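You operate a simulated robot arm through the tools that you are given. There is no shell and no other tool.

You run a simulated robot arm. Do the job below in one go: nothing can be reset, and whatever is moved stays where it is left.

## Task
Draw the breadboard to mark 55 and bolt the black bracket on the yellow square with the red hex key.
Fine: lock the breadboard before you bolt; the bracket lies in the tool tray; the key goes back to the key stand of the side rail. Set down upright: black bracket, red hex key.

It is judged by the outcome, as a careful person would: the job done as asked, and still so three seconds after it is handed in. It fails if anything else is knocked over, pushed out of place, dropped, spilled or broken.

## Robot
A 7-joint arm with a two-finger parallel gripper, fixed in place. Base frame: the origin is on the floor under the middle of its stand, x ahead of it, y to its left, z up. Lengths are in m, angles in rad, forces in N, time in s.
It reaches about 1.372 m from its shoulder. Its first joint turns from -2.601 to 2.601 rad. Payload 3.43 kg.
The TCP is the grasp point between the finger pads, 0.03 m short of the fingertips. In the tool frame z runs along the fingers and y along their closing line. The gripper opens to 0.094 m. The fingers are 0.028 m wide and 0.01 m thick; the gripper's body (0.05 by 0.096 m) begins 0.055 m behind the TCP.
Orientation is told as [roll, pitch, yaw] about the base's x, y, z axes, in that order, counted from this pose: with the fingers straight down and closing along the base's y, the tool's x points along the base's -x, its y along +y and its z along -z.

## Interface
- The arm moves only by the tool send_rows. Its argument "deltas" is text: rows parted by semicolons, each of 7 numbers parted by spaces: the shift along the tool's x, y, z in units of 50 mm (1.0 is 50 mm), then the turn, a rotation vector about the tool's x, y, z in units of 6 degrees (1.0 is 6 degrees), then the gripper command, from -1 (fully open) to 1 (shut), values between in proportion. In form: tx ty tz rx ry rz gripper; .... A call has 1 to 20 rows; each row shifts and turns the commanded pose from where the row before left it, along the tool's axes as they then stand. A call with a number of a shift or a turn outside -1 to 1 is refused whole. A row lasts 0.2 s, in which the tool goes at most 0.05 m and 0.15 rad; a call with a longer step from one row to the next is refused whole, and so is a gripper value outside its range. A pose out of reach is approached as far as the arm can. The call stops where the force on the tool passes 40 N (or 10 N more than at its start, if that is more) or the arm is blocked; 0.2 s more then pass. The fingers move at their own pace (about 0.045 m/s each) and stop on an object; they squeeze with about 20 N. The grip force told is the motor's: it shows also when the fingers shut on nothing. Time passes only in rows, and 0.2 s behind the last, so rows that do not move let the fingers close. The reply holds the time, the measured pose of the TCP, the force on the tool along the base axes, the opening and the grip force, in the units named above and with some noise, with the torque about the TCP (base axes, N m) and any sound that the robot's microphone picked up.
- Cameras (640 x 400 px; columns grow to the right, rows downward): "scene" is fixed at [0.0523, -0.5079, 1.3872]; the picture's right is [-0.49, -0.87, 0.00], its down [-0.59, 0.33, -0.73] and it looks along [0.64, -0.36, -0.68] (base axes); focal length 355 px, centre (320, 200). "wrist" rides on the gripper at [0.076, 0.014, -0.102] in the tool frame; the picture's right is [-0.18, 0.98, 0.00], its down [-0.75, -0.14, -0.64] and it looks along [-0.63, -0.12, 0.77] (tool axes); focal length 243 px, centre (320, 200). There is no depth. A picture from a camera that has moved, and an enlarged one, comes with that camera's place and axes in the base frame and with its lens. The place of the scene camera against the robot may be out by one fixed shift of up to 0.012 m in any direction.
- snapshot(camera): a new picture of that camera. The clock stands still meanwhile.
- close_up(camera, box): a new picture of the part [left, top, right, bottom] of that camera's present view, enlarged. The clock stands still meanwhile.
- close_job(): hands the job in; it is judged then, once.

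Places have to be worked out from the pictures, the camera data and where the tool is seen. Open the gripper and draw the arm clear of the work before you hand the job in, unless the task says otherwise.

The tools are called after "Request:" as name(argument=value, ...) on one line, values as JSON. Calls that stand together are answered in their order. send_rows: Moves the arm, as the interface text tells. Its arguments: {"type":"object","properties":{"deltas":{"type":"string"}},"required":["deltas"]} The other tools are called the same way: snapshot (camera) takes a picture; close_up (camera, box) takes an enlarged picture of a part of a camera's view; close_job () hands the job in.

At the start:

```text
t: 0.0
ee_pos: [0.5445, -0.5742, 1.1263]
orientation: [-0.001, 0.0, -0.004]
contact_force: [1.0, -0.2, 0.9]
torque: [0.03, -0.03, -0.04]
width: 0.094
grip_force: 0.1
```

scene: 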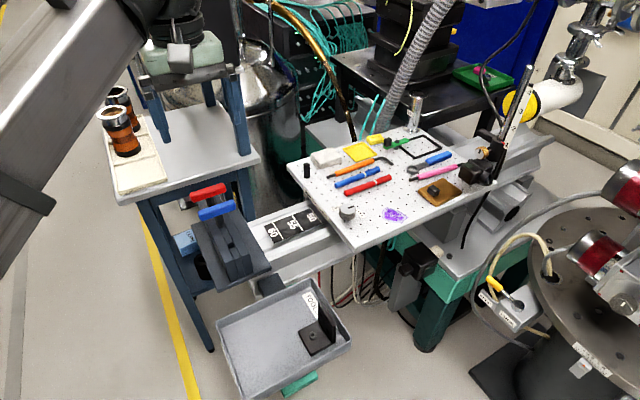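
wrist: 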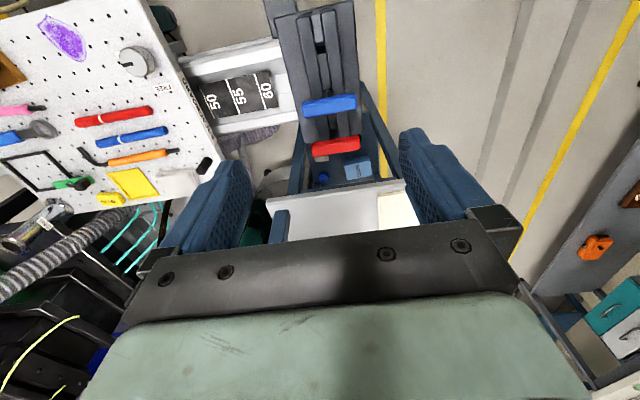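

The first views show the breadboard on a rail with marks 50/55/60, a key stand with red and blue keys, and the tray with the black bracket. I'll take enlarged pictures to identify details before moving.

Request:
close_up(camera="scene", box=[280, 110, 480, 235])

Request:
close_up(camera="scene", box=[170, 170, 370, 295])

Request:
close_up(camera="scene", box=[200, 270, 400, 395])

Request:
close_up(camera="wrist", box=[160, 0, 420, 200])

Request:
close_up(camera="wrist", box=[0, 0, 260, 220])

```text
3.20 times, centred on (380, 172) of scene
camera zoom: at [0.0523, -0.5079, 1.3872], right [-0.49, -0.87, 0.0], down [-0.59, 0.33, -0.73], along [0.64, -0.36, -0.68], focal length 1136 px, centre (128, 288)
```

zoom: 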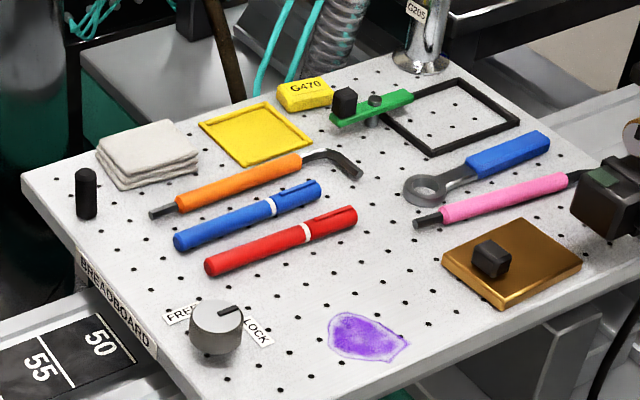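

```text
3.20 times, centred on (270, 232) of scene
camera zoom: at [0.0523, -0.5079, 1.3872], right [-0.49, -0.87, 0.0], down [-0.59, 0.33, -0.73], along [0.64, -0.36, -0.68], focal length 1136 px, centre (480, 96)
```

zoom: 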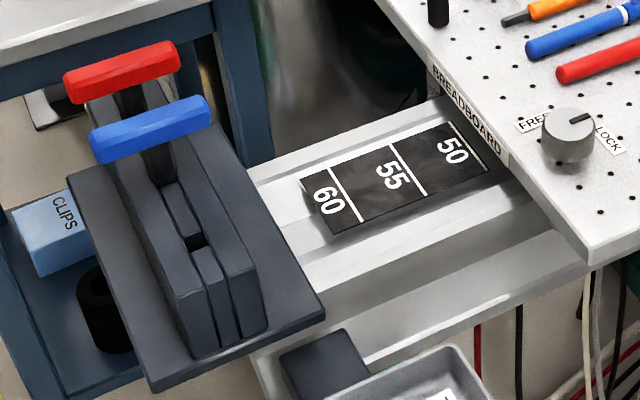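

```text
3.20 times, centred on (300, 332) of scene
camera zoom: at [0.0523, -0.5079, 1.3872], right [-0.49, -0.87, 0.0], down [-0.59, 0.33, -0.73], along [0.64, -0.36, -0.68], focal length 1136 px, centre (384, -224)
```

zoom: 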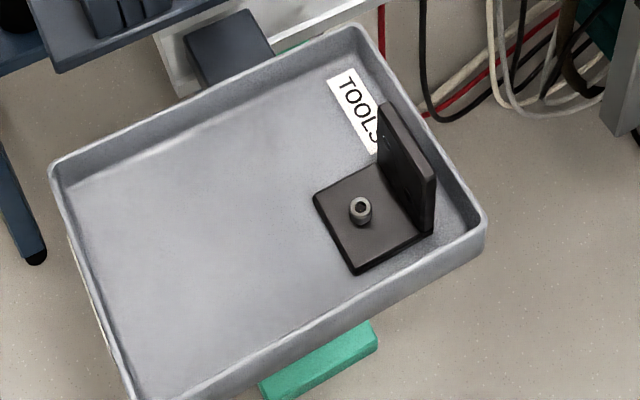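

```text
2.00 times, centred on (290, 100) of wrist
camera zoom: at [0.4703, -0.5593, 1.2298], right [0.19, 0.98, 0.0], down [0.75, -0.14, 0.64], along [0.63, -0.12, -0.77], focal length 485 px, centre (380, 400)
```

zoom: 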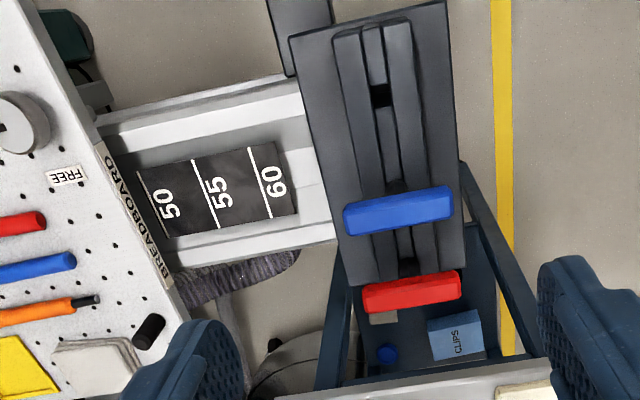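

```text
1.82 times, centred on (130, 110) of wrist
camera zoom: at [0.4703, -0.5593, 1.2298], right [0.19, 0.98, 0.0], down [0.75, -0.14, 0.64], along [0.63, -0.12, -0.77], focal length 441 px, centre (666, 364)
```

zoom: 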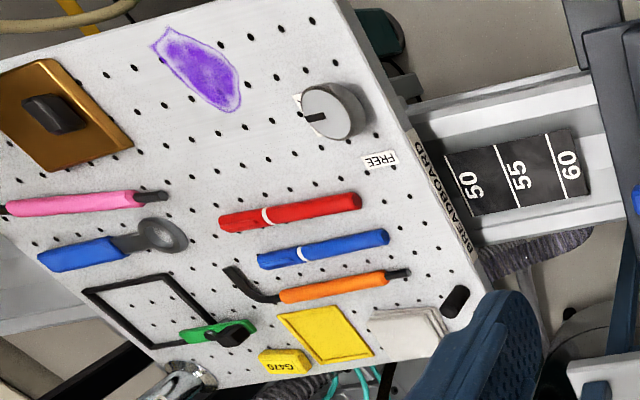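

The knob pointer seems to point at LOCK already (so the board is probably locked at its present place), and there's a black peg on the board that looks like a pull handle. I'll move above the knob at a safe height (~0.16 m above the board) to look closely.

Request:
send_rows(deltas="0.2 -0.6 0.2 0 0 0 -1; 0.2 -0.6 0.2 0 0 0 -1; 0.2 -0.6 0.2 0 0 0 -1; 0.2 -0.6 0.2 0 0 0 -1; 0.2 -0.6 0.2 0 0 0 -1; 0.2 -0.6 0.2 0 0 0 -1; 0.2 -0.6 0.2 0 0 0 -1; 0.2 -0.6 0.2 0 0 0 -1")

Request:
snapshot(camera="wrist")

Request:
snapshot(camera="scene")

```text
t: 1.8
ee_pos: [0.4661, -0.8131, 1.0449]
orientation: [0.0, 0.0, -0.001]
contact_force: [-0.4, -0.5, -0.3]
torque: [0.0, -0.03, -0.01]
width: 0.0939
grip_force: 0.0
```

```text
taken
camera wrist: at [0.3911, -0.7979, 1.1467], right [0.19, 0.98, 0.0], down [0.75, -0.14, 0.64], along [0.63, -0.12, -0.77], focal length 243 px, centre (320, 200)
```

wrist: 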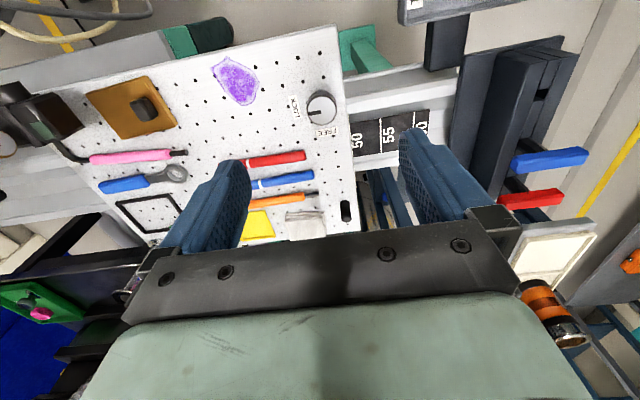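

```text
taken
```

scene: 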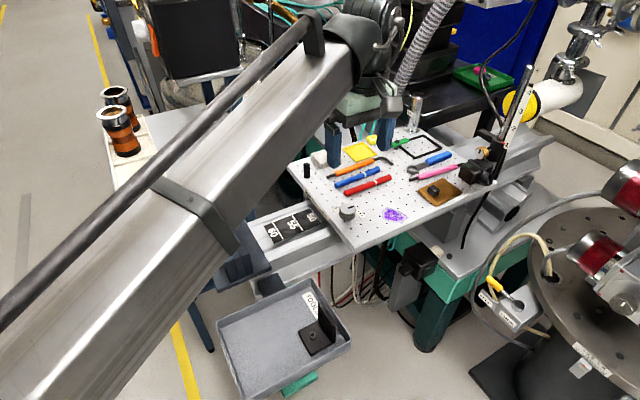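

Now I'll zoom into the knob, marks, and the key stand from this pose.

Request:
close_up(camera="wrist", box=[260, 70, 460, 195])

Request:
close_up(camera="wrist", box=[420, 20, 620, 220])

Request:
close_up(camera="wrist", box=[80, 60, 360, 240])

```text
3.20 times, centred on (360, 132) of wrist
camera zoom: at [0.3911, -0.7979, 1.1467], right [0.19, 0.98, 0.0], down [0.75, -0.14, 0.64], along [0.63, -0.12, -0.77], focal length 776 px, centre (192, 416)
```

zoom: 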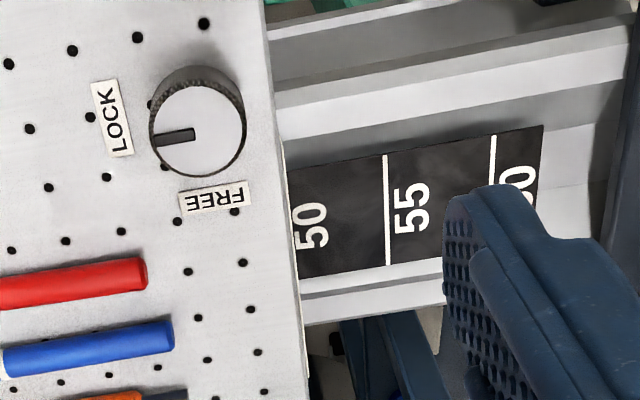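

```text
2.00 times, centred on (520, 120) of wrist
camera zoom: at [0.3911, -0.7979, 1.1467], right [0.19, 0.98, 0.0], down [0.75, -0.14, 0.64], along [0.63, -0.12, -0.77], focal length 485 px, centre (-80, 360)
```

zoom: 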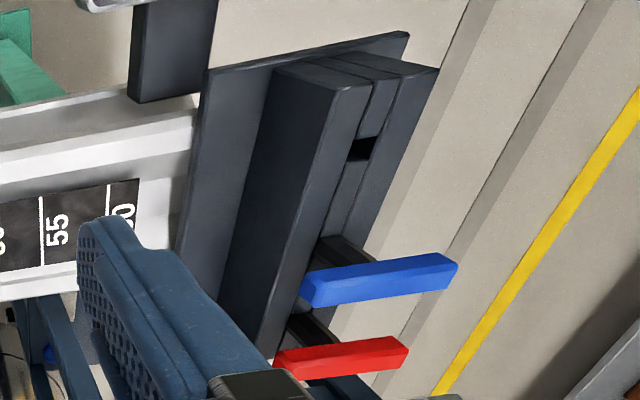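

```text
2.22 times, centred on (220, 150) of wrist
camera zoom: at [0.3911, -0.7979, 1.1467], right [0.19, 0.98, 0.0], down [0.75, -0.14, 0.64], along [0.63, -0.12, -0.77], focal length 539 px, centre (542, 311)
```

zoom: 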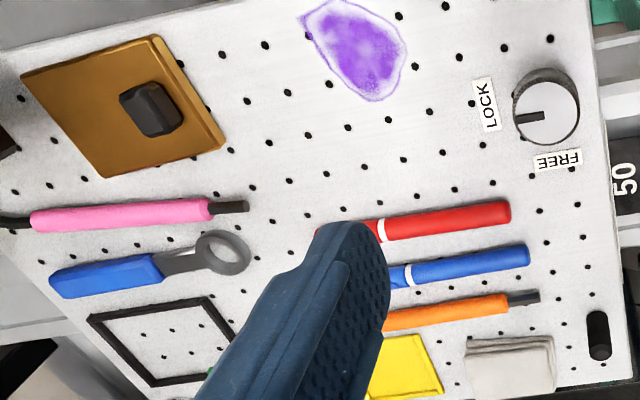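

The pointer is on LOCK, so I must turn the knob 90° counter-clockwise (towards FREE, +x) first. I judge the knob at about [0.488, -0.814], top z≈0.868; I'll descend to hover 0.08 m above it to verify.

Request:
send_rows(deltas="-0.107 0 0.475 0 0 0 -1; -0.107 0 0.475 0 0 0 -1; -0.107 0 0.475 0 0 0 -1; -0.107 0 0.475 0 0 0 -1; 0 0 0 0 0 0 -1")

Request:
snapshot(camera="wrist")

Request:
snapshot(camera="scene")

```text
t: 3.0
ee_pos: [0.4863, -0.8141, 0.9516]
orientation: [-0.002, 0.001, -0.002]
contact_force: [0.1, 0.0, 0.5]
torque: [0.04, -0.03, 0.0]
width: 0.0937
grip_force: 0.0
```

```text
taken
camera wrist: at [0.4115, -0.7992, 1.054], right [0.19, 0.98, 0.0], down [0.75, -0.14, 0.64], along [0.63, -0.12, -0.77], focal length 243 px, centre (320, 200)
```

wrist: 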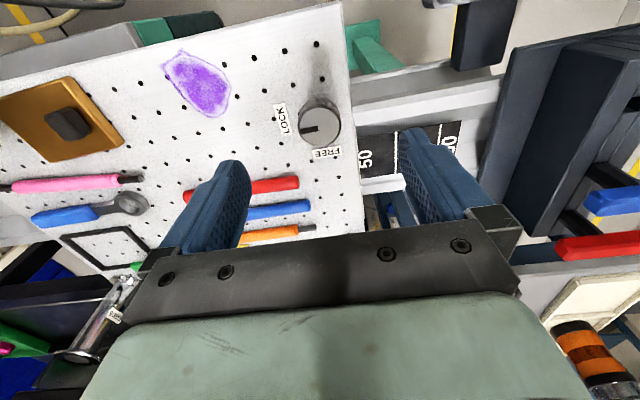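

```text
taken
```

scene: 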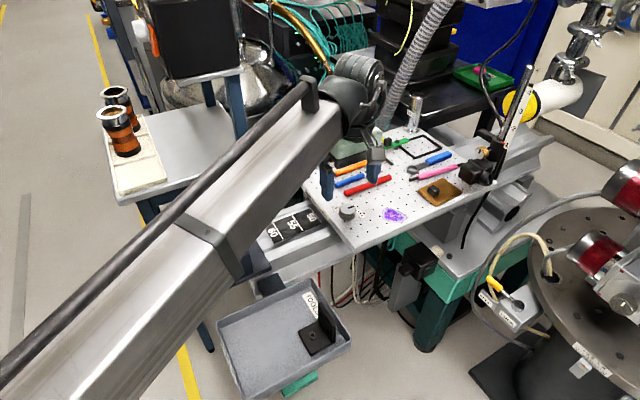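

Request:
close_up(camera="wrist", box=[240, 80, 400, 180])

```text
4.00 times, centred on (320, 130) of wrist
camera zoom: at [0.4115, -0.7992, 1.054], right [0.19, 0.98, 0.0], down [0.75, -0.14, 0.64], along [0.63, -0.12, -0.77], focal length 970 px, centre (320, 480)
```

zoom: 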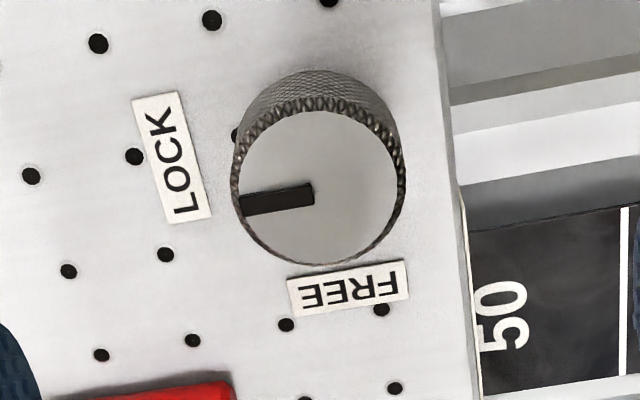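

Knob is centred at about [0.4895, -0.8144], diameter ≈0.034, top z≈0.868 with the board around 0.85. I'll descend so the tips are just above the board and close on the knob.

Request:
send_rows(deltas="-0.022 0 0.44 0 0 0 -0.6; -0.022 0 0.44 0 0 0 -0.4; -0.022 0 0.44 0 0 0 -0.2; 0 0 0 0 0 0 -0.2; 0 0 0 0 0 0 -0.2")

Request:
close_up(camera="wrist", box=[200, 80, 440, 230])

Request:
close_up(camera="scene", box=[290, 150, 450, 250])

```text
t: 4.2
ee_pos: [0.4893, -0.8145, 0.8839]
orientation: [0.0, 0.0, -0.002]
contact_force: [-0.8, 0.1, -0.6]
torque: [0.05, 0.0, -0.01]
width: 0.0566
grip_force: 0.1
```

```text
2.67 times, centred on (320, 155) of wrist
camera zoom: at [0.4144, -0.7991, 0.9866], right [0.19, 0.98, 0.0], down [0.75, -0.14, 0.64], along [0.63, -0.12, -0.77], focal length 647 px, centre (320, 320)
```

zoom: 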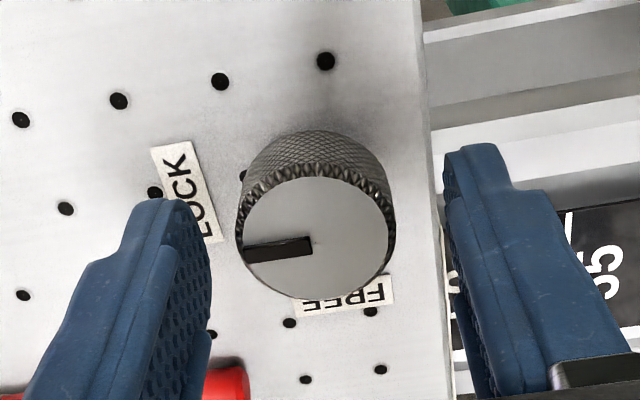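

```text
4.00 times, centred on (370, 200) of scene
camera zoom: at [0.0523, -0.5079, 1.3872], right [-0.49, -0.87, 0.0], down [-0.59, 0.33, -0.73], along [0.64, -0.36, -0.68], focal length 1420 px, centre (120, 200)
```

zoom: 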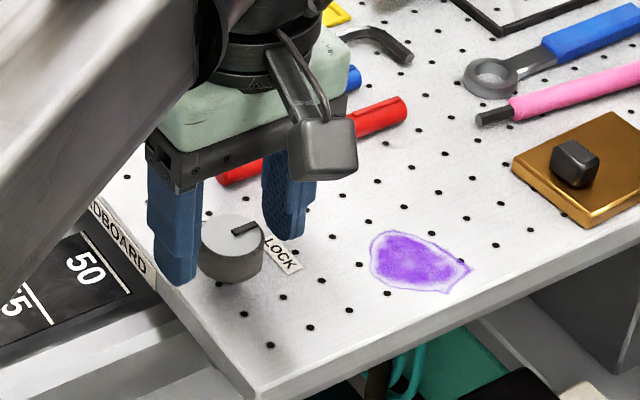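

The knob is centred between the fingers and the tips sit ~8 mm above the board. Closing on the knob now.

Request:
send_rows(deltas="0 0 0.05 0 0 0 0.2; 0 0 0 0 0 0 1; 0 0 0 0 0 0 1; 0 0 0 0 0 0 1; 0 0 0 0 0 0 1")

```text
t: 5.4
ee_pos: [0.489, -0.8144, 0.8814]
orientation: [0.0, 0.0, -0.002]
contact_force: [0.4, -4.1, 1.0]
torque: [-0.26, -0.08, 0.01]
width: 0.034
grip_force: 45.4
```

Gripped (width 0.034). Now turn counter-clockwise (seen from above) in part and check the torque.

Request:
send_rows(deltas="0 0 0 0 0 -0.7 1; 0 0 0 0 0 -0.7 1; 0 0 0 0 0 -0.7 1; 0 0 0 0 0 -0.7 1; 0 0 0 0 0 -0.7 1; 0 0 0 0 0 -0.7 1")

Request:
close_up(camera="wrist", box=[200, 80, 440, 230])

Request:
close_up(camera="scene", box=[290, 150, 450, 250])

```text
t: 6.8
ee_pos: [0.4898, -0.8143, 0.8819]
orientation: [0.004, -0.001, 0.44]
contact_force: [2.5, 0.0, -19.0]
torque: [0.1, -0.16, -0.03]
width: 0.0342
grip_force: 45.1
```

```text
2.67 times, centred on (320, 155) of wrist
camera zoom: at [0.4157, -0.8341, 0.9844], right [-0.25, 0.97, 0.0], down [0.74, 0.19, 0.64], along [0.62, 0.16, -0.77], focal length 647 px, centre (320, 320)
```

zoom: 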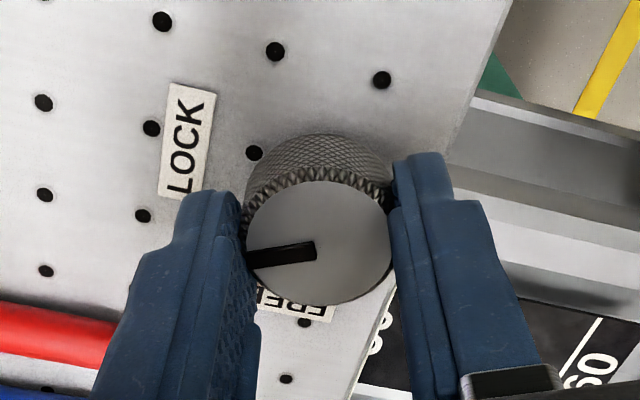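

```text
4.00 times, centred on (370, 200) of scene
camera zoom: at [0.0523, -0.5079, 1.3872], right [-0.49, -0.87, 0.0], down [-0.59, 0.33, -0.73], along [0.64, -0.36, -0.68], focal length 1420 px, centre (120, 200)
```

zoom: 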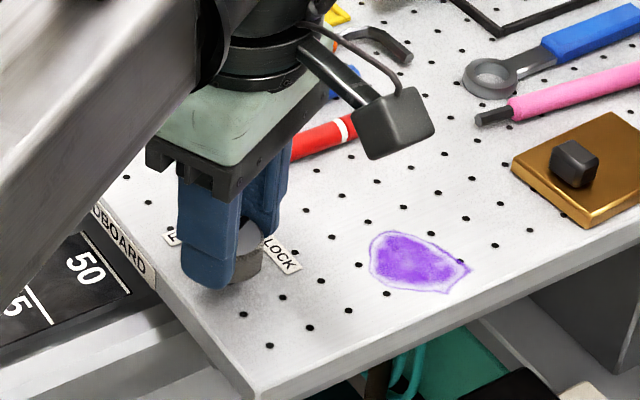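

The knob turns with the fingers. A pull of -19 N in z shows slight upward drift, so I'll ease down ~1 mm and continue turning towards FREE (to ~88°).

Request:
send_rows(deltas="0 0 0.02 0 0 -0.7 1; 0 0 0 0 0 -0.8 1; 0 0 0 0 0 -0.8 1; 0 0 0 0 0 -0.8 1; 0 0 0 0 0 -0.8 1; 0 0 0 0 0 -0.8 1; 0 0 0 0 0 -0.8 1; 0 0 0 0 0 -0.8 1; 0 0 0 0 0 -0.8 1; 0 0 0 0 0 -0.8 1")

Request:
close_up(camera="wrist", box=[200, 80, 440, 230])

```text
t: 9.0
ee_pos: [0.4888, -0.8147, 0.8813]
orientation: [-0.001, -0.001, 1.267]
contact_force: [-1.5, 2.2, -22.1]
torque: [-0.97, 0.42, -0.05]
width: 0.0345
grip_force: 45.1
```

```text
2.67 times, centred on (320, 155) of wrist
camera zoom: at [0.4545, -0.8827, 0.9844], right [-0.88, 0.47, 0.0], down [0.36, 0.68, 0.64], along [0.3, 0.57, -0.77], focal length 647 px, centre (320, 320)
```

zoom: 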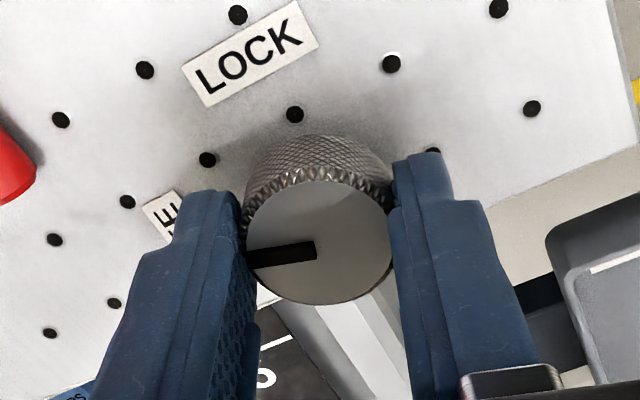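

At 72.6°; torque remains low. Continuing the last ~18° to FREE.

Request:
send_rows(deltas="0 0 0.01 0 0 -0.7 1; 0 0 0 0 0 -0.7 1; 0 0 0 0 0 -0.7 1; 0 0 0 0 0 -0.7 1; 0 0 0 0 0 0 1")

Request:
close_up(camera="wrist", box=[200, 80, 440, 230])

Request:
close_up(camera="scene", box=[290, 150, 450, 250])

```text
t: 10.2
ee_pos: [0.4898, -0.8143, 0.881]
orientation: [0.0, -0.001, 1.561]
contact_force: [-2.7, -3.6, -19.4]
torque: [0.29, -0.22, 0.0]
width: 0.0342
grip_force: 44.9
```

```text
2.67 times, centred on (320, 155) of wrist
camera zoom: at [0.4758, -0.8903, 0.9845], right [-0.98, 0.2, 0.0], down [0.15, 0.75, 0.64], along [0.13, 0.63, -0.77], focal length 647 px, centre (320, 320)
```

zoom: 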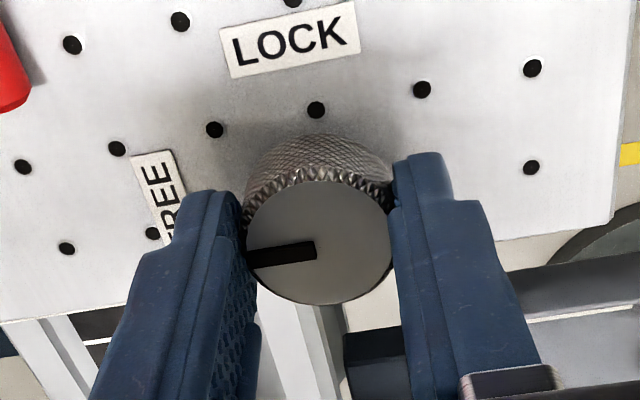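

```text
4.00 times, centred on (370, 200) of scene
camera zoom: at [0.0523, -0.5079, 1.3872], right [-0.49, -0.87, 0.0], down [-0.59, 0.33, -0.73], along [0.64, -0.36, -0.68], focal length 1420 px, centre (120, 200)
```

zoom: 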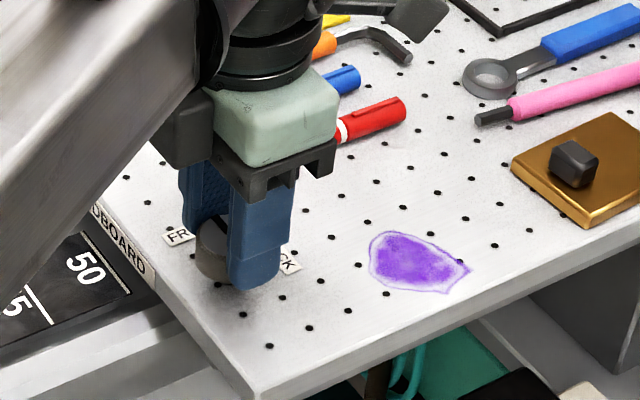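

Pointer now points towards FREE (+x) with no resistance. I'll nudge 4° further to be sure that it's against its end, watching torque.

Request:
send_rows(deltas="0 0 0 0 0 -0.35 1; 0 0 0 0 0 -0.35 1; 0 0 0 0 0 0 1")

```text
t: 11.0
ee_pos: [0.4891, -0.814, 0.8812]
orientation: [-0.001, 0.001, 1.632]
contact_force: [1.0, 0.8, -7.7]
torque: [0.09, 0.13, -1.1]
width: 0.0343
grip_force: 45.1
```

Torque -1.1 N·m shows the FREE stop was reached. I'll relax, open part-way, and lift clear.

Request:
send_rows(deltas="0 0 0 0 0 0.35 1; 0 0 0 0 0 0 -0.3; 0 0 0 0 0 0 -0.3; 0 0 0 0 0 0 -0.3; 0 0 -0.4 0 0 0 -0.3; 0 0 -0.8 0 0 0 -0.3; 0 0 -0.8 0 0 0 -0.3; 0 0 -0.4 0 0 0 -0.6")

Request:
snapshot(camera="wrist")

Request:
close_up(camera="scene", box=[290, 130, 450, 230])

```text
t: 12.8
ee_pos: [0.4893, -0.8164, 1.0037]
orientation: [0.001, 0.001, 1.596]
contact_force: [-0.7, 0.3, -0.9]
torque: [-0.01, 0.0, -0.01]
width: 0.0751
grip_force: 0.1
```

```text
taken
camera wrist: at [0.4786, -0.8901, 1.1057], right [-0.99, 0.16, 0.0], down [0.12, 0.76, 0.64], along [0.1, 0.63, -0.77], focal length 243 px, centre (320, 200)
```

wrist: 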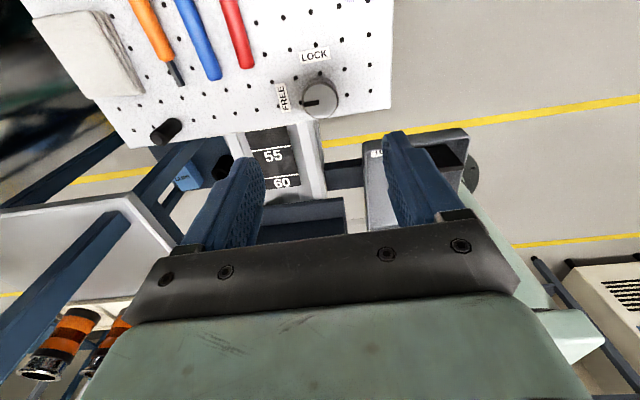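

```text
4.00 times, centred on (370, 180) of scene
camera zoom: at [0.0523, -0.5079, 1.3872], right [-0.49, -0.87, 0.0], down [-0.59, 0.33, -0.73], along [0.64, -0.36, -0.68], focal length 1420 px, centre (120, 280)
```

zoom: 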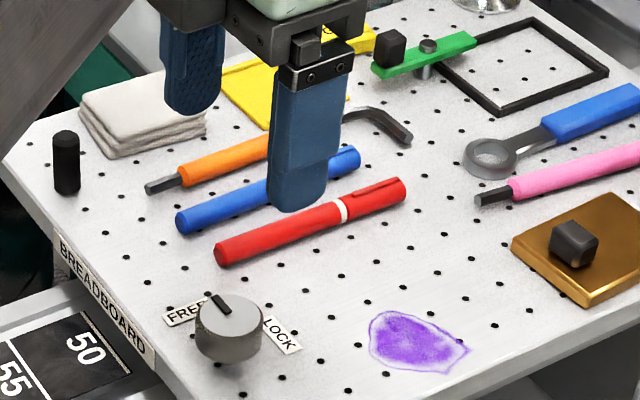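

The knob now points to FREE. Next I'll look closer at the peg and the board's edge over the scale.

Request:
close_up(camera="wrist", box=[120, 70, 360, 220])

Request:
close_up(camera="scene", box=[240, 150, 360, 250])

```text
2.67 times, centred on (240, 145) of wrist
camera zoom: at [0.4786, -0.8901, 1.1057], right [-0.99, 0.16, 0.0], down [0.12, 0.76, 0.64], along [0.1, 0.63, -0.77], focal length 647 px, centre (533, 347)
```

zoom: 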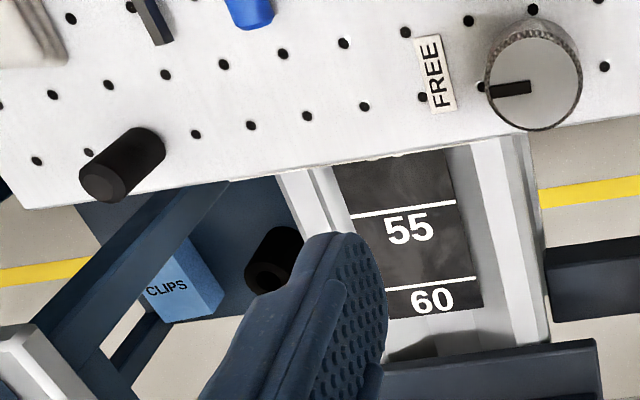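

```text
4.00 times, centred on (300, 200) of scene
camera zoom: at [0.0523, -0.5079, 1.3872], right [-0.49, -0.87, 0.0], down [-0.59, 0.33, -0.73], along [0.64, -0.36, -0.68], focal length 1420 px, centre (400, 200)
```

zoom: 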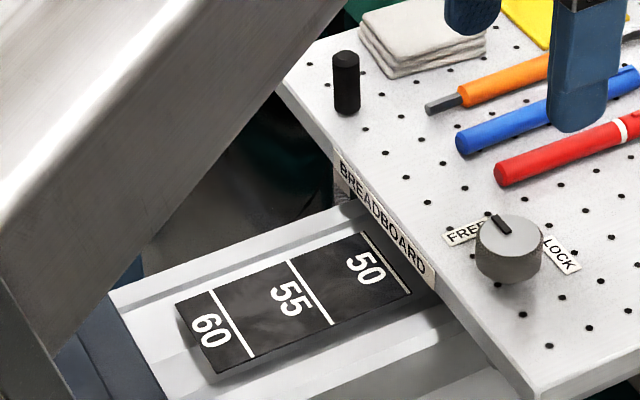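

Peg is at about [0.658, -0.8075], top z≈0.875, dia ≈0.017, with cloth stack at y<-0.85 nearby, so I'll use a narrow opening. Rotating back to yaw 0 at height and then moving above the peg.

Request:
send_rows(deltas="0 0 0 0 0 0.95 -0.3; 0 0 0 0 0 0.95 -0.2; 0 0 0 0 0 0.95 -0.1; 0 0 0 0 0 0.95 0; 0 0 0 0 0 0.95 0.1; 0 0 0 0 0 0.95 0.15; 0 0 0 0 0 0.95 0.15; 0 0 0 0 0 0.95 0.15; 0 0 0 0 0 0.95 0.15; 0 0 0 0 0 0.95 0.15; 0 0 0 0 0 0.95 0.15; 0 0 0 0 0 0.95 0.15; 0 0 0 0 0 0.95 0.15; 0 0 0 0 0 0.95 0.15; 0 0 0 0 0 0.95 0.15; 0 0 0 0 0 0.95 0.15")

Request:
send_rows(deltas="-0.84 0.045 0.2 0 0 0 0.15; -0.84 0.045 0.2 0 0 0 0.15; -0.84 0.045 0.2 0 0 0 0.15; -0.84 0.045 0.2 0 0 0 0.15; 0 0 0 0 0 0 0.15")

Request:
snapshot(camera="wrist")

```text
t: 16.2
ee_pos: [0.4905, -0.8138, 1.0018]
orientation: [0.0, 0.0, 0.001]
contact_force: [0.2, -0.1, -0.5]
torque: [-0.01, 0.01, -0.02]
width: 0.04
grip_force: 0.1
```

```text
t: 17.4
ee_pos: [0.654, -0.8054, 0.9616]
orientation: [0.001, 0.0, 0.003]
contact_force: [0.1, -0.1, 0.7]
torque: [-0.03, 0.0, 0.0]
width: 0.04
grip_force: 0.0
```

```text
taken
camera wrist: at [0.5791, -0.7908, 1.0646], right [0.18, 0.98, 0.0], down [0.75, -0.14, 0.64], along [0.63, -0.12, -0.77], focal length 243 px, centre (320, 200)
```

wrist: 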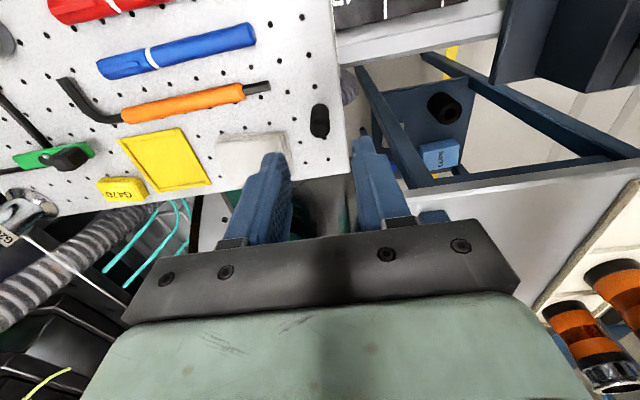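

Request:
close_up(camera="wrist", box=[220, 70, 420, 195])

```text
3.20 times, centred on (320, 132) of wrist
camera zoom: at [0.5791, -0.7908, 1.0646], right [0.18, 0.98, 0.0], down [0.75, -0.14, 0.64], along [0.63, -0.12, -0.77], focal length 776 px, centre (320, 416)
```

zoom: 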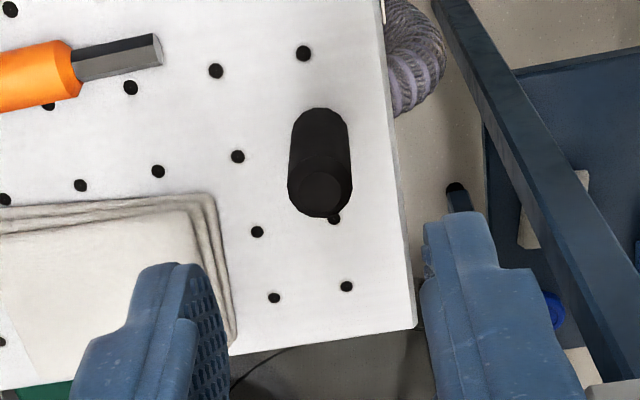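

Peg now refined to [0.659, -0.806]; the cloth corner is near [0.665, -0.836], so I'll narrow the opening to 0.03 and keep x=0.654 for clearance while descending.

Request:
send_rows(deltas="0 -0.02 0 0 0 0 0.36; 0 0 0.4 0 0 0 0.36; 0 0 0.4 0 0 0 0.36; 0 0 0.4 0 0 0 0.36; 0 0 0.38 0 0 0 0.36; 0 0 0 0 0 0 0.36")

Request:
close_up(camera="wrist", box=[220, 70, 420, 195])

Request:
close_up(camera="scene", box=[260, 110, 420, 210])

```text
t: 18.8
ee_pos: [0.6568, -0.8053, 0.8835]
orientation: [0.001, 0.001, 0.002]
contact_force: [0.4, -0.6, -0.1]
torque: [0.0, 0.03, 0.03]
width: 0.0302
grip_force: 0.1
```

```text
3.20 times, centred on (320, 132) of wrist
camera zoom: at [0.5816, -0.7904, 0.9862], right [0.18, 0.98, 0.0], down [0.75, -0.14, 0.64], along [0.63, -0.12, -0.77], focal length 776 px, centre (320, 416)
```

zoom: 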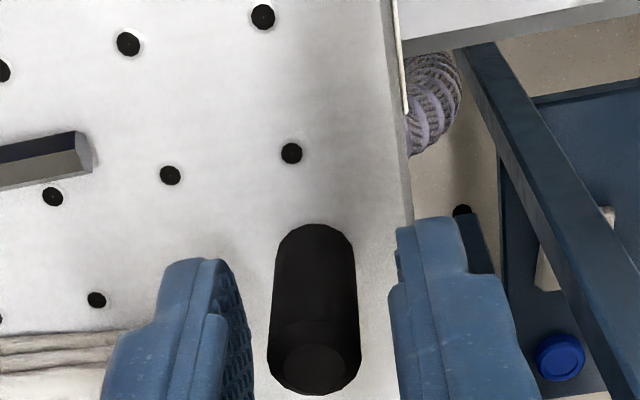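

```text
4.00 times, centred on (340, 160) of scene
camera zoom: at [0.0523, -0.5079, 1.3872], right [-0.49, -0.87, 0.0], down [-0.59, 0.33, -0.73], along [0.64, -0.36, -0.68], focal length 1420 px, centre (240, 360)
```

zoom: 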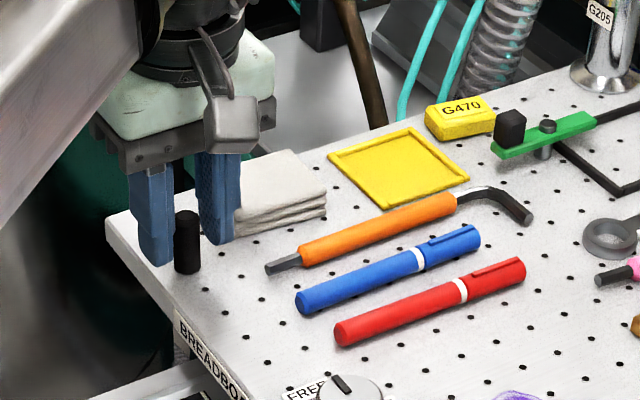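

The peg sits between the fingers, cloth clear. Closing on the peg.

Request:
send_rows(deltas="0 0 0 0 0 0 1; 0 0 0 0 0 0 1; 0 0 0 0 0 0 1")

```text
t: 19.6
ee_pos: [0.6559, -0.8061, 0.8833]
orientation: [0.001, -0.002, 0.005]
contact_force: [1.0, -3.2, -0.8]
torque: [-0.18, -0.25, -0.05]
width: 0.0168
grip_force: 44.9
```

Gripped the peg (0.0168). Now draw +y gently by 20 mm and see whether the board follows.

Request:
send_rows(deltas="0 0.1 0 0 0 0 1; 0 0.1 0 0 0 0 1; 0 0.1 0 0 0 0 1; 0 0.1 0 0 0 0 1; 0 0 0 0 0 0 1")

Request:
snapshot(camera="scene")

Request:
snapshot(camera="wrist")

```text
t: 20.8
ee_pos: [0.6559, -0.7844, 0.8832]
orientation: [0.002, 0.001, 0.003]
contact_force: [-6.8, -1.8, -10.4]
torque: [-0.2, -0.46, -0.08]
width: 0.0167
grip_force: 45.0
```

```text
taken
```

scene: 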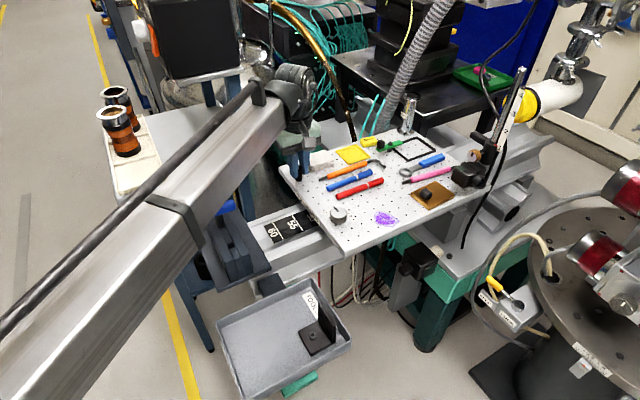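

```text
taken
camera wrist: at [0.5818, -0.7702, 0.9864], right [0.18, 0.98, 0.0], down [0.75, -0.14, 0.64], along [0.63, -0.12, -0.77], focal length 243 px, centre (320, 200)
```

wrist: 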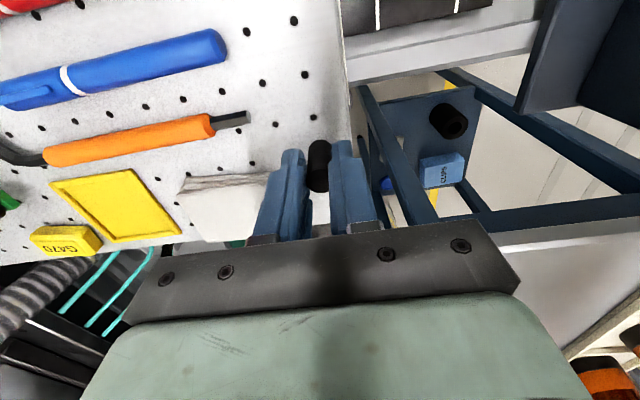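

The board follows smoothly. Drawing a further 25 mm, then I'll inspect the edge against mark 55.

Request:
send_rows(deltas="0 0.1 0 0 0 0 1; 0 0.1 0 0 0 0 1; 0 0.1 0 0 0 0 1; 0 0.1 0 0 0 0 1; 0 0.1 0 0 0 0 1; 0 0 0 0 0 0 1")

Request:
close_up(camera="scene", box=[240, 170, 360, 270])

Request:
snapshot(camera="wrist")

```text
t: 22.2
ee_pos: [0.6566, -0.7593, 0.8825]
orientation: [0.001, -0.001, 0.002]
contact_force: [-20.9, -0.7, 11.5]
torque: [0.11, 0.58, -0.09]
width: 0.0168
grip_force: 45.0
```

```text
4.00 times, centred on (300, 220) of scene
camera zoom: at [0.0523, -0.5079, 1.3872], right [-0.49, -0.87, 0.0], down [-0.59, 0.33, -0.73], along [0.64, -0.36, -0.68], focal length 1420 px, centre (400, 120)
```

zoom: 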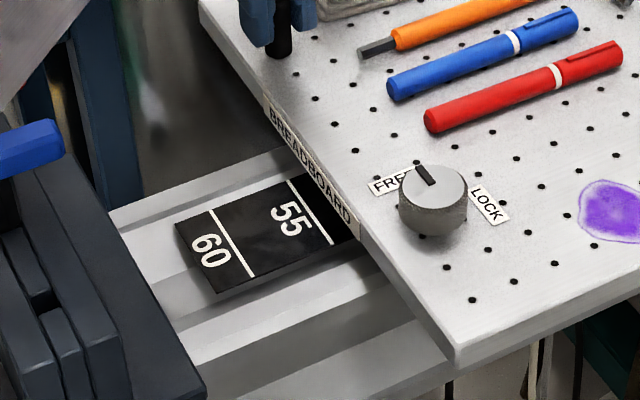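

```text
taken
camera wrist: at [0.5819, -0.7451, 0.9864], right [0.18, 0.98, 0.0], down [0.75, -0.14, 0.64], along [0.63, -0.12, -0.77], focal length 243 px, centre (320, 200)
```

wrist: 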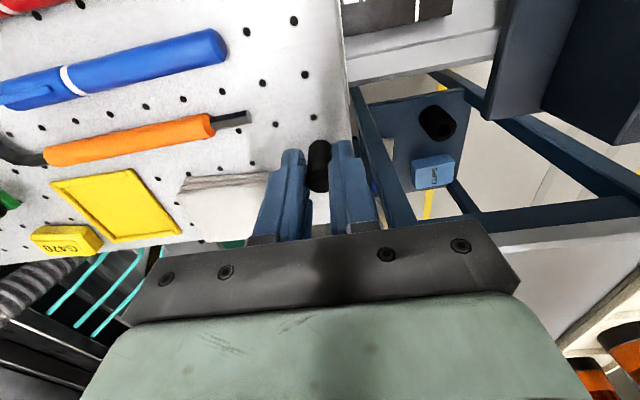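

The board has moved ~47 mm. I'll zoom on the scale in the wrist view, which is nearly parallax-free here (camera y≈-0.745).

Request:
close_up(camera="wrist", box=[300, 0, 460, 100])

```text
4.00 times, centred on (380, 50) of wrist
camera zoom: at [0.5819, -0.7451, 0.9864], right [0.18, 0.98, 0.0], down [0.75, -0.14, 0.64], along [0.63, -0.12, -0.77], focal length 970 px, centre (80, 800)
```

zoom: 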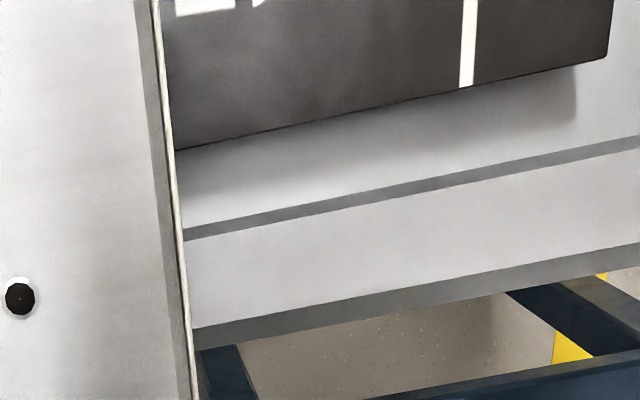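

The edge seems within a few mm of mark 55. To measure without parallax I'll release the peg, lift, and move the wrist camera into the plane y≈-0.735 with yaw 10.7° so that the marks appear vertical at the centre column.

Request:
send_rows(deltas="0 0 0 0 0 0 0.36; 0 0 0 0 0 0 0.36; 0 0 -0.4 0 0 0 0.36; 0 0 -0.8 0 0 0 0.36; 0 0 -0.4 0 0 0 0; 0.8 0 0 0 0 -0.45 -0.5; 0.8 0 0 0 0 -0.45 -1; 0.8 0 0 0 0 -0.45 -1; 0.7 0.3 0.2 0 0 -0.43 -1; 0 0 0 0 0 0 -1")

Request:
snapshot(camera="wrist")

```text
t: 24.4
ee_pos: [0.5007, -0.7567, 0.9528]
orientation: [0.0, 0.0, 0.19]
contact_force: [-0.3, -0.4, 0.6]
torque: [0.03, 0.0, 0.04]
width: 0.0942
grip_force: 0.1
```

```text
taken
camera wrist: at [0.4241, -0.7578, 1.0553], right [-0.01, 1.0, 0.0], down [0.77, 0.0, 0.64], along [0.64, 0.0, -0.77], focal length 243 px, centre (320, 200)
```

wrist: 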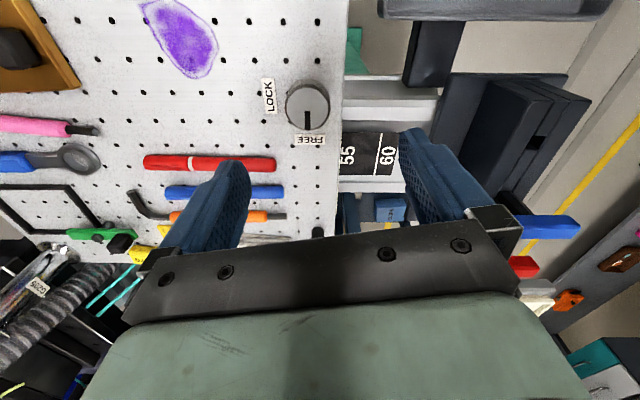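

I need the camera at y≈-0.735: shifting +22 mm in base y.

Request:
send_rows(deltas="-0.045 0.225 0 0 0 0 -1; -0.045 0.225 0 0 0 0 -1; 0 0 0 0 0 0 -1")

Request:
close_up(camera="wrist", box=[260, 80, 420, 180])

```text
t: 25.2
ee_pos: [0.499, -0.7356, 0.9535]
orientation: [0.0, -0.001, 0.19]
contact_force: [0.5, 0.3, -0.3]
torque: [-0.03, 0.04, 0.01]
width: 0.094
grip_force: 0.0
```

```text
4.00 times, centred on (340, 130) of wrist
camera zoom: at [0.4239, -0.7345, 1.0564], right [-0.01, 1.0, 0.0], down [0.77, 0.0, 0.64], along [0.64, 0.0, -0.77], focal length 970 px, centre (240, 480)
```

zoom: 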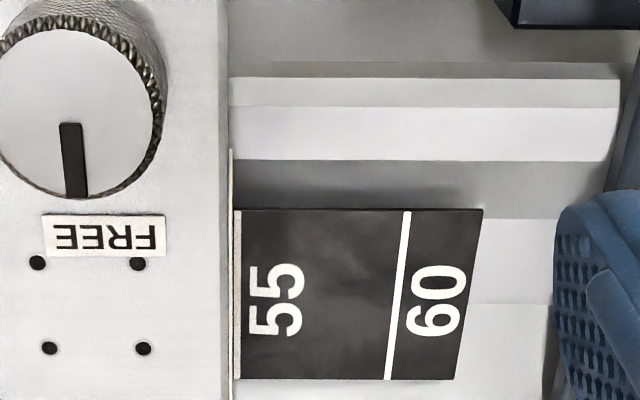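

Request:
close_up(camera="wrist", box=[300, 110, 348, 180])

Request:
close_up(camera="scene", box=[270, 190, 350, 250])

```text
5.71 times, centred on (324, 145) of wrist
camera zoom: at [0.4239, -0.7345, 1.0564], right [-0.01, 1.0, 0.0], down [0.77, 0.0, 0.64], along [0.64, 0.0, -0.77], focal length 1386 px, centre (297, 514)
```

zoom: 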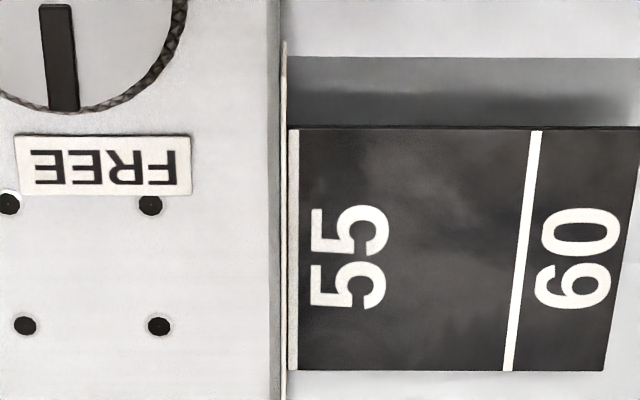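

```text
6.67 times, centred on (310, 220) of scene
camera zoom: at [0.0523, -0.5079, 1.3872], right [-0.49, -0.87, 0.0], down [-0.59, 0.33, -0.73], along [0.64, -0.36, -0.68], focal length 2366 px, centre (387, 67)
```

zoom: 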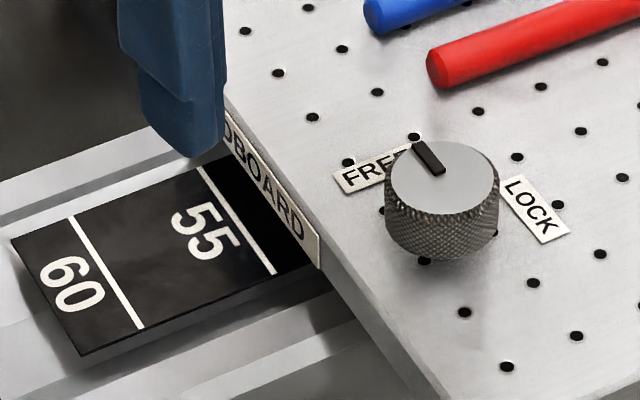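

The 55 line is fully visible just outside the board's edge: edge at y≈-0.737, line centre ≈-0.735, so about 2–2.5 mm remain. I'll go back to the peg with a narrow opening and draw it the last bit.

Request:
send_rows(deltas="0 0 -0.1 0 0 0.907 0; 0 0 0 0 0 0.907 0.36; -0.785 -0.11 0 0 0 0 0.36; -0.785 -0.11 0 0 0 0 0.36; -0.785 -0.11 0 0 0 0 0.36; -0.785 -0.11 0 0 0 0 0.36; 0 0 0 0 0 0 0.36; 0 0 0 0 0 0 0.36")

Request:
close_up(camera="wrist", box=[220, 70, 420, 195])

```text
t: 27.0
ee_pos: [0.6557, -0.7554, 0.9582]
orientation: [-0.001, -0.001, -0.001]
contact_force: [-0.1, 0.2, -0.5]
torque: [0.01, 0.03, -0.02]
width: 0.0301
grip_force: 0.1
```

```text
3.20 times, centred on (320, 132) of wrist
camera zoom: at [0.5814, -0.7408, 1.0605], right [0.18, 0.98, 0.0], down [0.75, -0.14, 0.64], along [0.63, -0.12, -0.77], focal length 776 px, centre (320, 416)
```

zoom: 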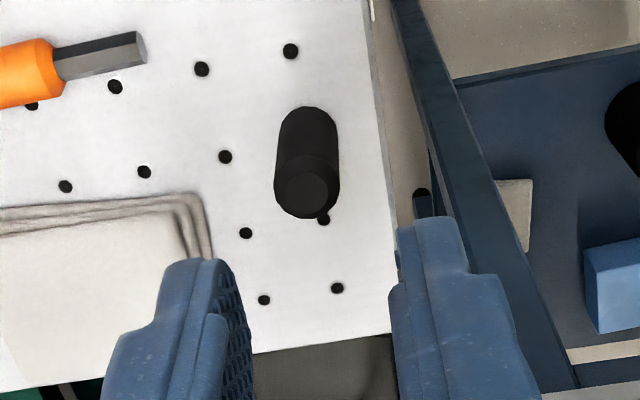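

Peg at y≈-0.7597. Aligning, descending, closing, and then drawing to the target.

Request:
send_rows(deltas="0 -0.07 0 0 0 0 0.36; 0 0 0.4 0 0 0 0.36; 0 0 0.4 0 0 0 0.36; 0 0 0.4 0 0 0 0.36; 0 0 0.3 0 0 0 0.36; 0 0 0 0 0 0 0.36; 0 0 0 0 0 0 1; 0 0 0 0 0 0 1; 0 0 0 0 0 0 1")

```text
t: 29.0
ee_pos: [0.6575, -0.7589, 0.883]
orientation: [0.002, -0.001, -0.001]
contact_force: [-1.4, 1.9, -2.2]
torque: [-0.02, -0.28, 0.05]
width: 0.0167
grip_force: 45.1
```

Gripped at y=-0.7589. Drawing the last ~2.2 mm.

Request:
send_rows(deltas="0 0.022 0 0 0 0 1; 0 0.022 0 0 0 0 1; 0 0 0 0 0 0 1; 0 0 0 0 0 0 1")

```text
t: 30.0
ee_pos: [0.6579, -0.7582, 0.8834]
orientation: [0.0, 0.0, 0.001]
contact_force: [1.2, -3.6, -5.3]
torque: [-0.17, -0.01, -0.07]
width: 0.0167
grip_force: 45.0
```

Request:
send_rows(deltas="0 0.02 0 0 0 0 1; 0 0 0 0 0 0 1; 0 0 0 0 0 0 1")

```text
t: 30.8
ee_pos: [0.6569, -0.7571, 0.8831]
orientation: [0.001, 0.0, 0.0]
contact_force: [-2.1, -3.2, -2.0]
torque: [-0.07, -0.22, -0.02]
width: 0.0168
grip_force: 44.4
```

Now at y=-0.7571 as targeted. Releasing the peg, lifting, and returning to the parallax-free viewing pose to verify.

Request:
send_rows(deltas="0 0 0 0 0 0 0.36; 0 0 0 0 0 0 0.36; 0 0 -0.4 0 0 0 0.36; 0 0 -0.8 0 0 0 0.36; 0 0 -0.3 0 0 0 0; 0.8 0.11 0 0 0 -0.45 -0.5; 0.8 0.11 0 0 0 -0.45 -1; 0.8 0.16 0 0 0 -0.45 -1; 0.7 0.25 0.1 0 0 -0.43 -1; 0 0.1 0 0 0 0 -1; 0 0 0 0 0 0 -1")

Request:
close_up(camera="wrist", box=[260, 80, 420, 180])

```text
t: 33.2
ee_pos: [0.4985, -0.7312, 0.9545]
orientation: [-0.001, -0.001, 0.185]
contact_force: [-0.4, 0.2, -0.7]
torque: [0.02, 0.02, 0.0]
width: 0.0942
grip_force: 0.0
```

```text
4.00 times, centred on (340, 130) of wrist
camera zoom: at [0.4228, -0.7318, 1.056], right [0.0, 1.0, 0.0], down [0.77, 0.0, 0.64], along [0.64, 0.0, -0.77], focal length 970 px, centre (240, 480)
```

zoom: 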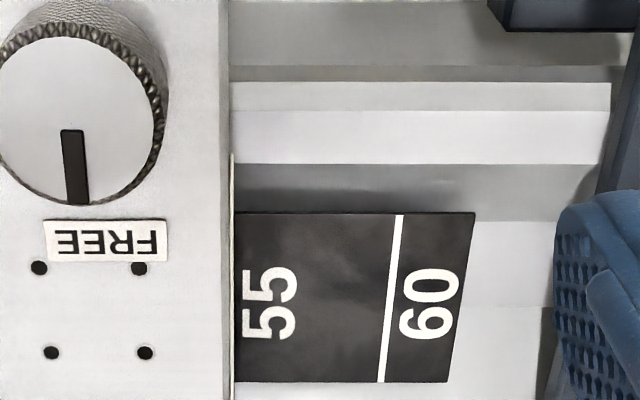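

Edge and mark 55 now coincide (edge ≈-0.7345, line ≈-0.7346). Next: lock. I'll move above the knob (now ≈[0.489, -0.765]) with yaw ≈0.8 so I can turn 90° clockwise.

Request:
send_rows(deltas="0.156 -0.316 0 0 0 0 -0.6; 0.156 -0.316 0 0 0 0 -0.3; 0 0 0 0 0 -0.98 -0.3; 0 0 0 0 0 -0.98 -0.3; 0 0 0 0 0 -0.98 -0.3; 0 0 0 0 0 -0.98 -0.3; 0 0 0 0 0 -0.98 -0.3; 0 0 0 0 0 -0.98 -0.3; 0 0 0 0 0 0 -0.3")

Request:
close_up(camera="wrist", box=[220, 70, 420, 195])

```text
t: 35.2
ee_pos: [0.491, -0.7656, 0.9526]
orientation: [0.001, 0.0, 0.803]
contact_force: [0.2, 0.4, 0.5]
torque: [-0.01, 0.01, 0.02]
width: 0.061
grip_force: 0.0
```

```text
3.20 times, centred on (320, 132) of wrist
camera zoom: at [0.4289, -0.8087, 1.0553], right [-0.58, 0.81, 0.0], down [0.62, 0.44, 0.64], along [0.52, 0.37, -0.77], focal length 776 px, centre (320, 416)
```

zoom: 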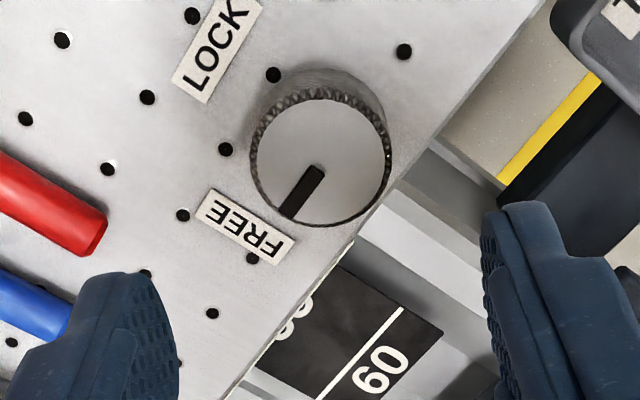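

Knob at [0.4895, -0.7655], almost exactly under the TCP. Descending and gripping.

Request:
send_rows(deltas="0.018 0.019 0.35 0 0 0 -0.3; 0 0 0.35 0 0 0 -0.3; 0 0 0.35 0 0 0 -0.2; 0 0 0.35 0 0 0 -0.1; 0 0 0 0 0 0 0; 0 0 0 0 0 0 1; 0 0 0 0 0 0 1; 0 0 0 0 0 0 1; 0 0 0 0 0 0 1")

```text
t: 37.2
ee_pos: [0.4879, -0.7668, 0.8831]
orientation: [-0.002, 0.0, 0.804]
contact_force: [5.5, -4.0, 1.2]
torque: [-0.12, 0.15, 0.0]
width: 0.0347
grip_force: 45.5
```

Gripped. Turning clockwise towards LOCK.

Request:
send_rows(deltas="0 0 0 0 0 0.8 1; 0 0 0 0 0 0.9 1; 0 0 0 0 0 0.9 1; 0 0 0 0 0 0.9 1; 0 0 0 0 0 0.9 1; 0 0 0 0 0 0.9 1; 0 0 0 0 0 0.9 1; 0 0 0 0 0 0.9 1; 0 0 0 0 0 0.9 1")

Request:
close_up(camera="wrist", box=[200, 80, 440, 230])

```text
t: 39.2
ee_pos: [0.4878, -0.7644, 0.8838]
orientation: [0.002, 0.001, -0.037]
contact_force: [-13.7, 3.8, -8.5]
torque: [-0.47, -0.04, -0.01]
width: 0.035
grip_force: 45.3
```

```text
2.67 times, centred on (320, 155) of wrist
camera zoom: at [0.4139, -0.747, 0.9854], right [0.22, 0.98, 0.0], down [0.75, -0.17, 0.64], along [0.62, -0.14, -0.77], focal length 647 px, centre (320, 320)
```

zoom: 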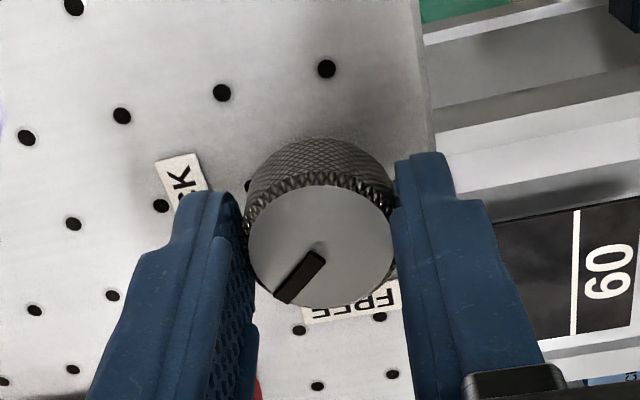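

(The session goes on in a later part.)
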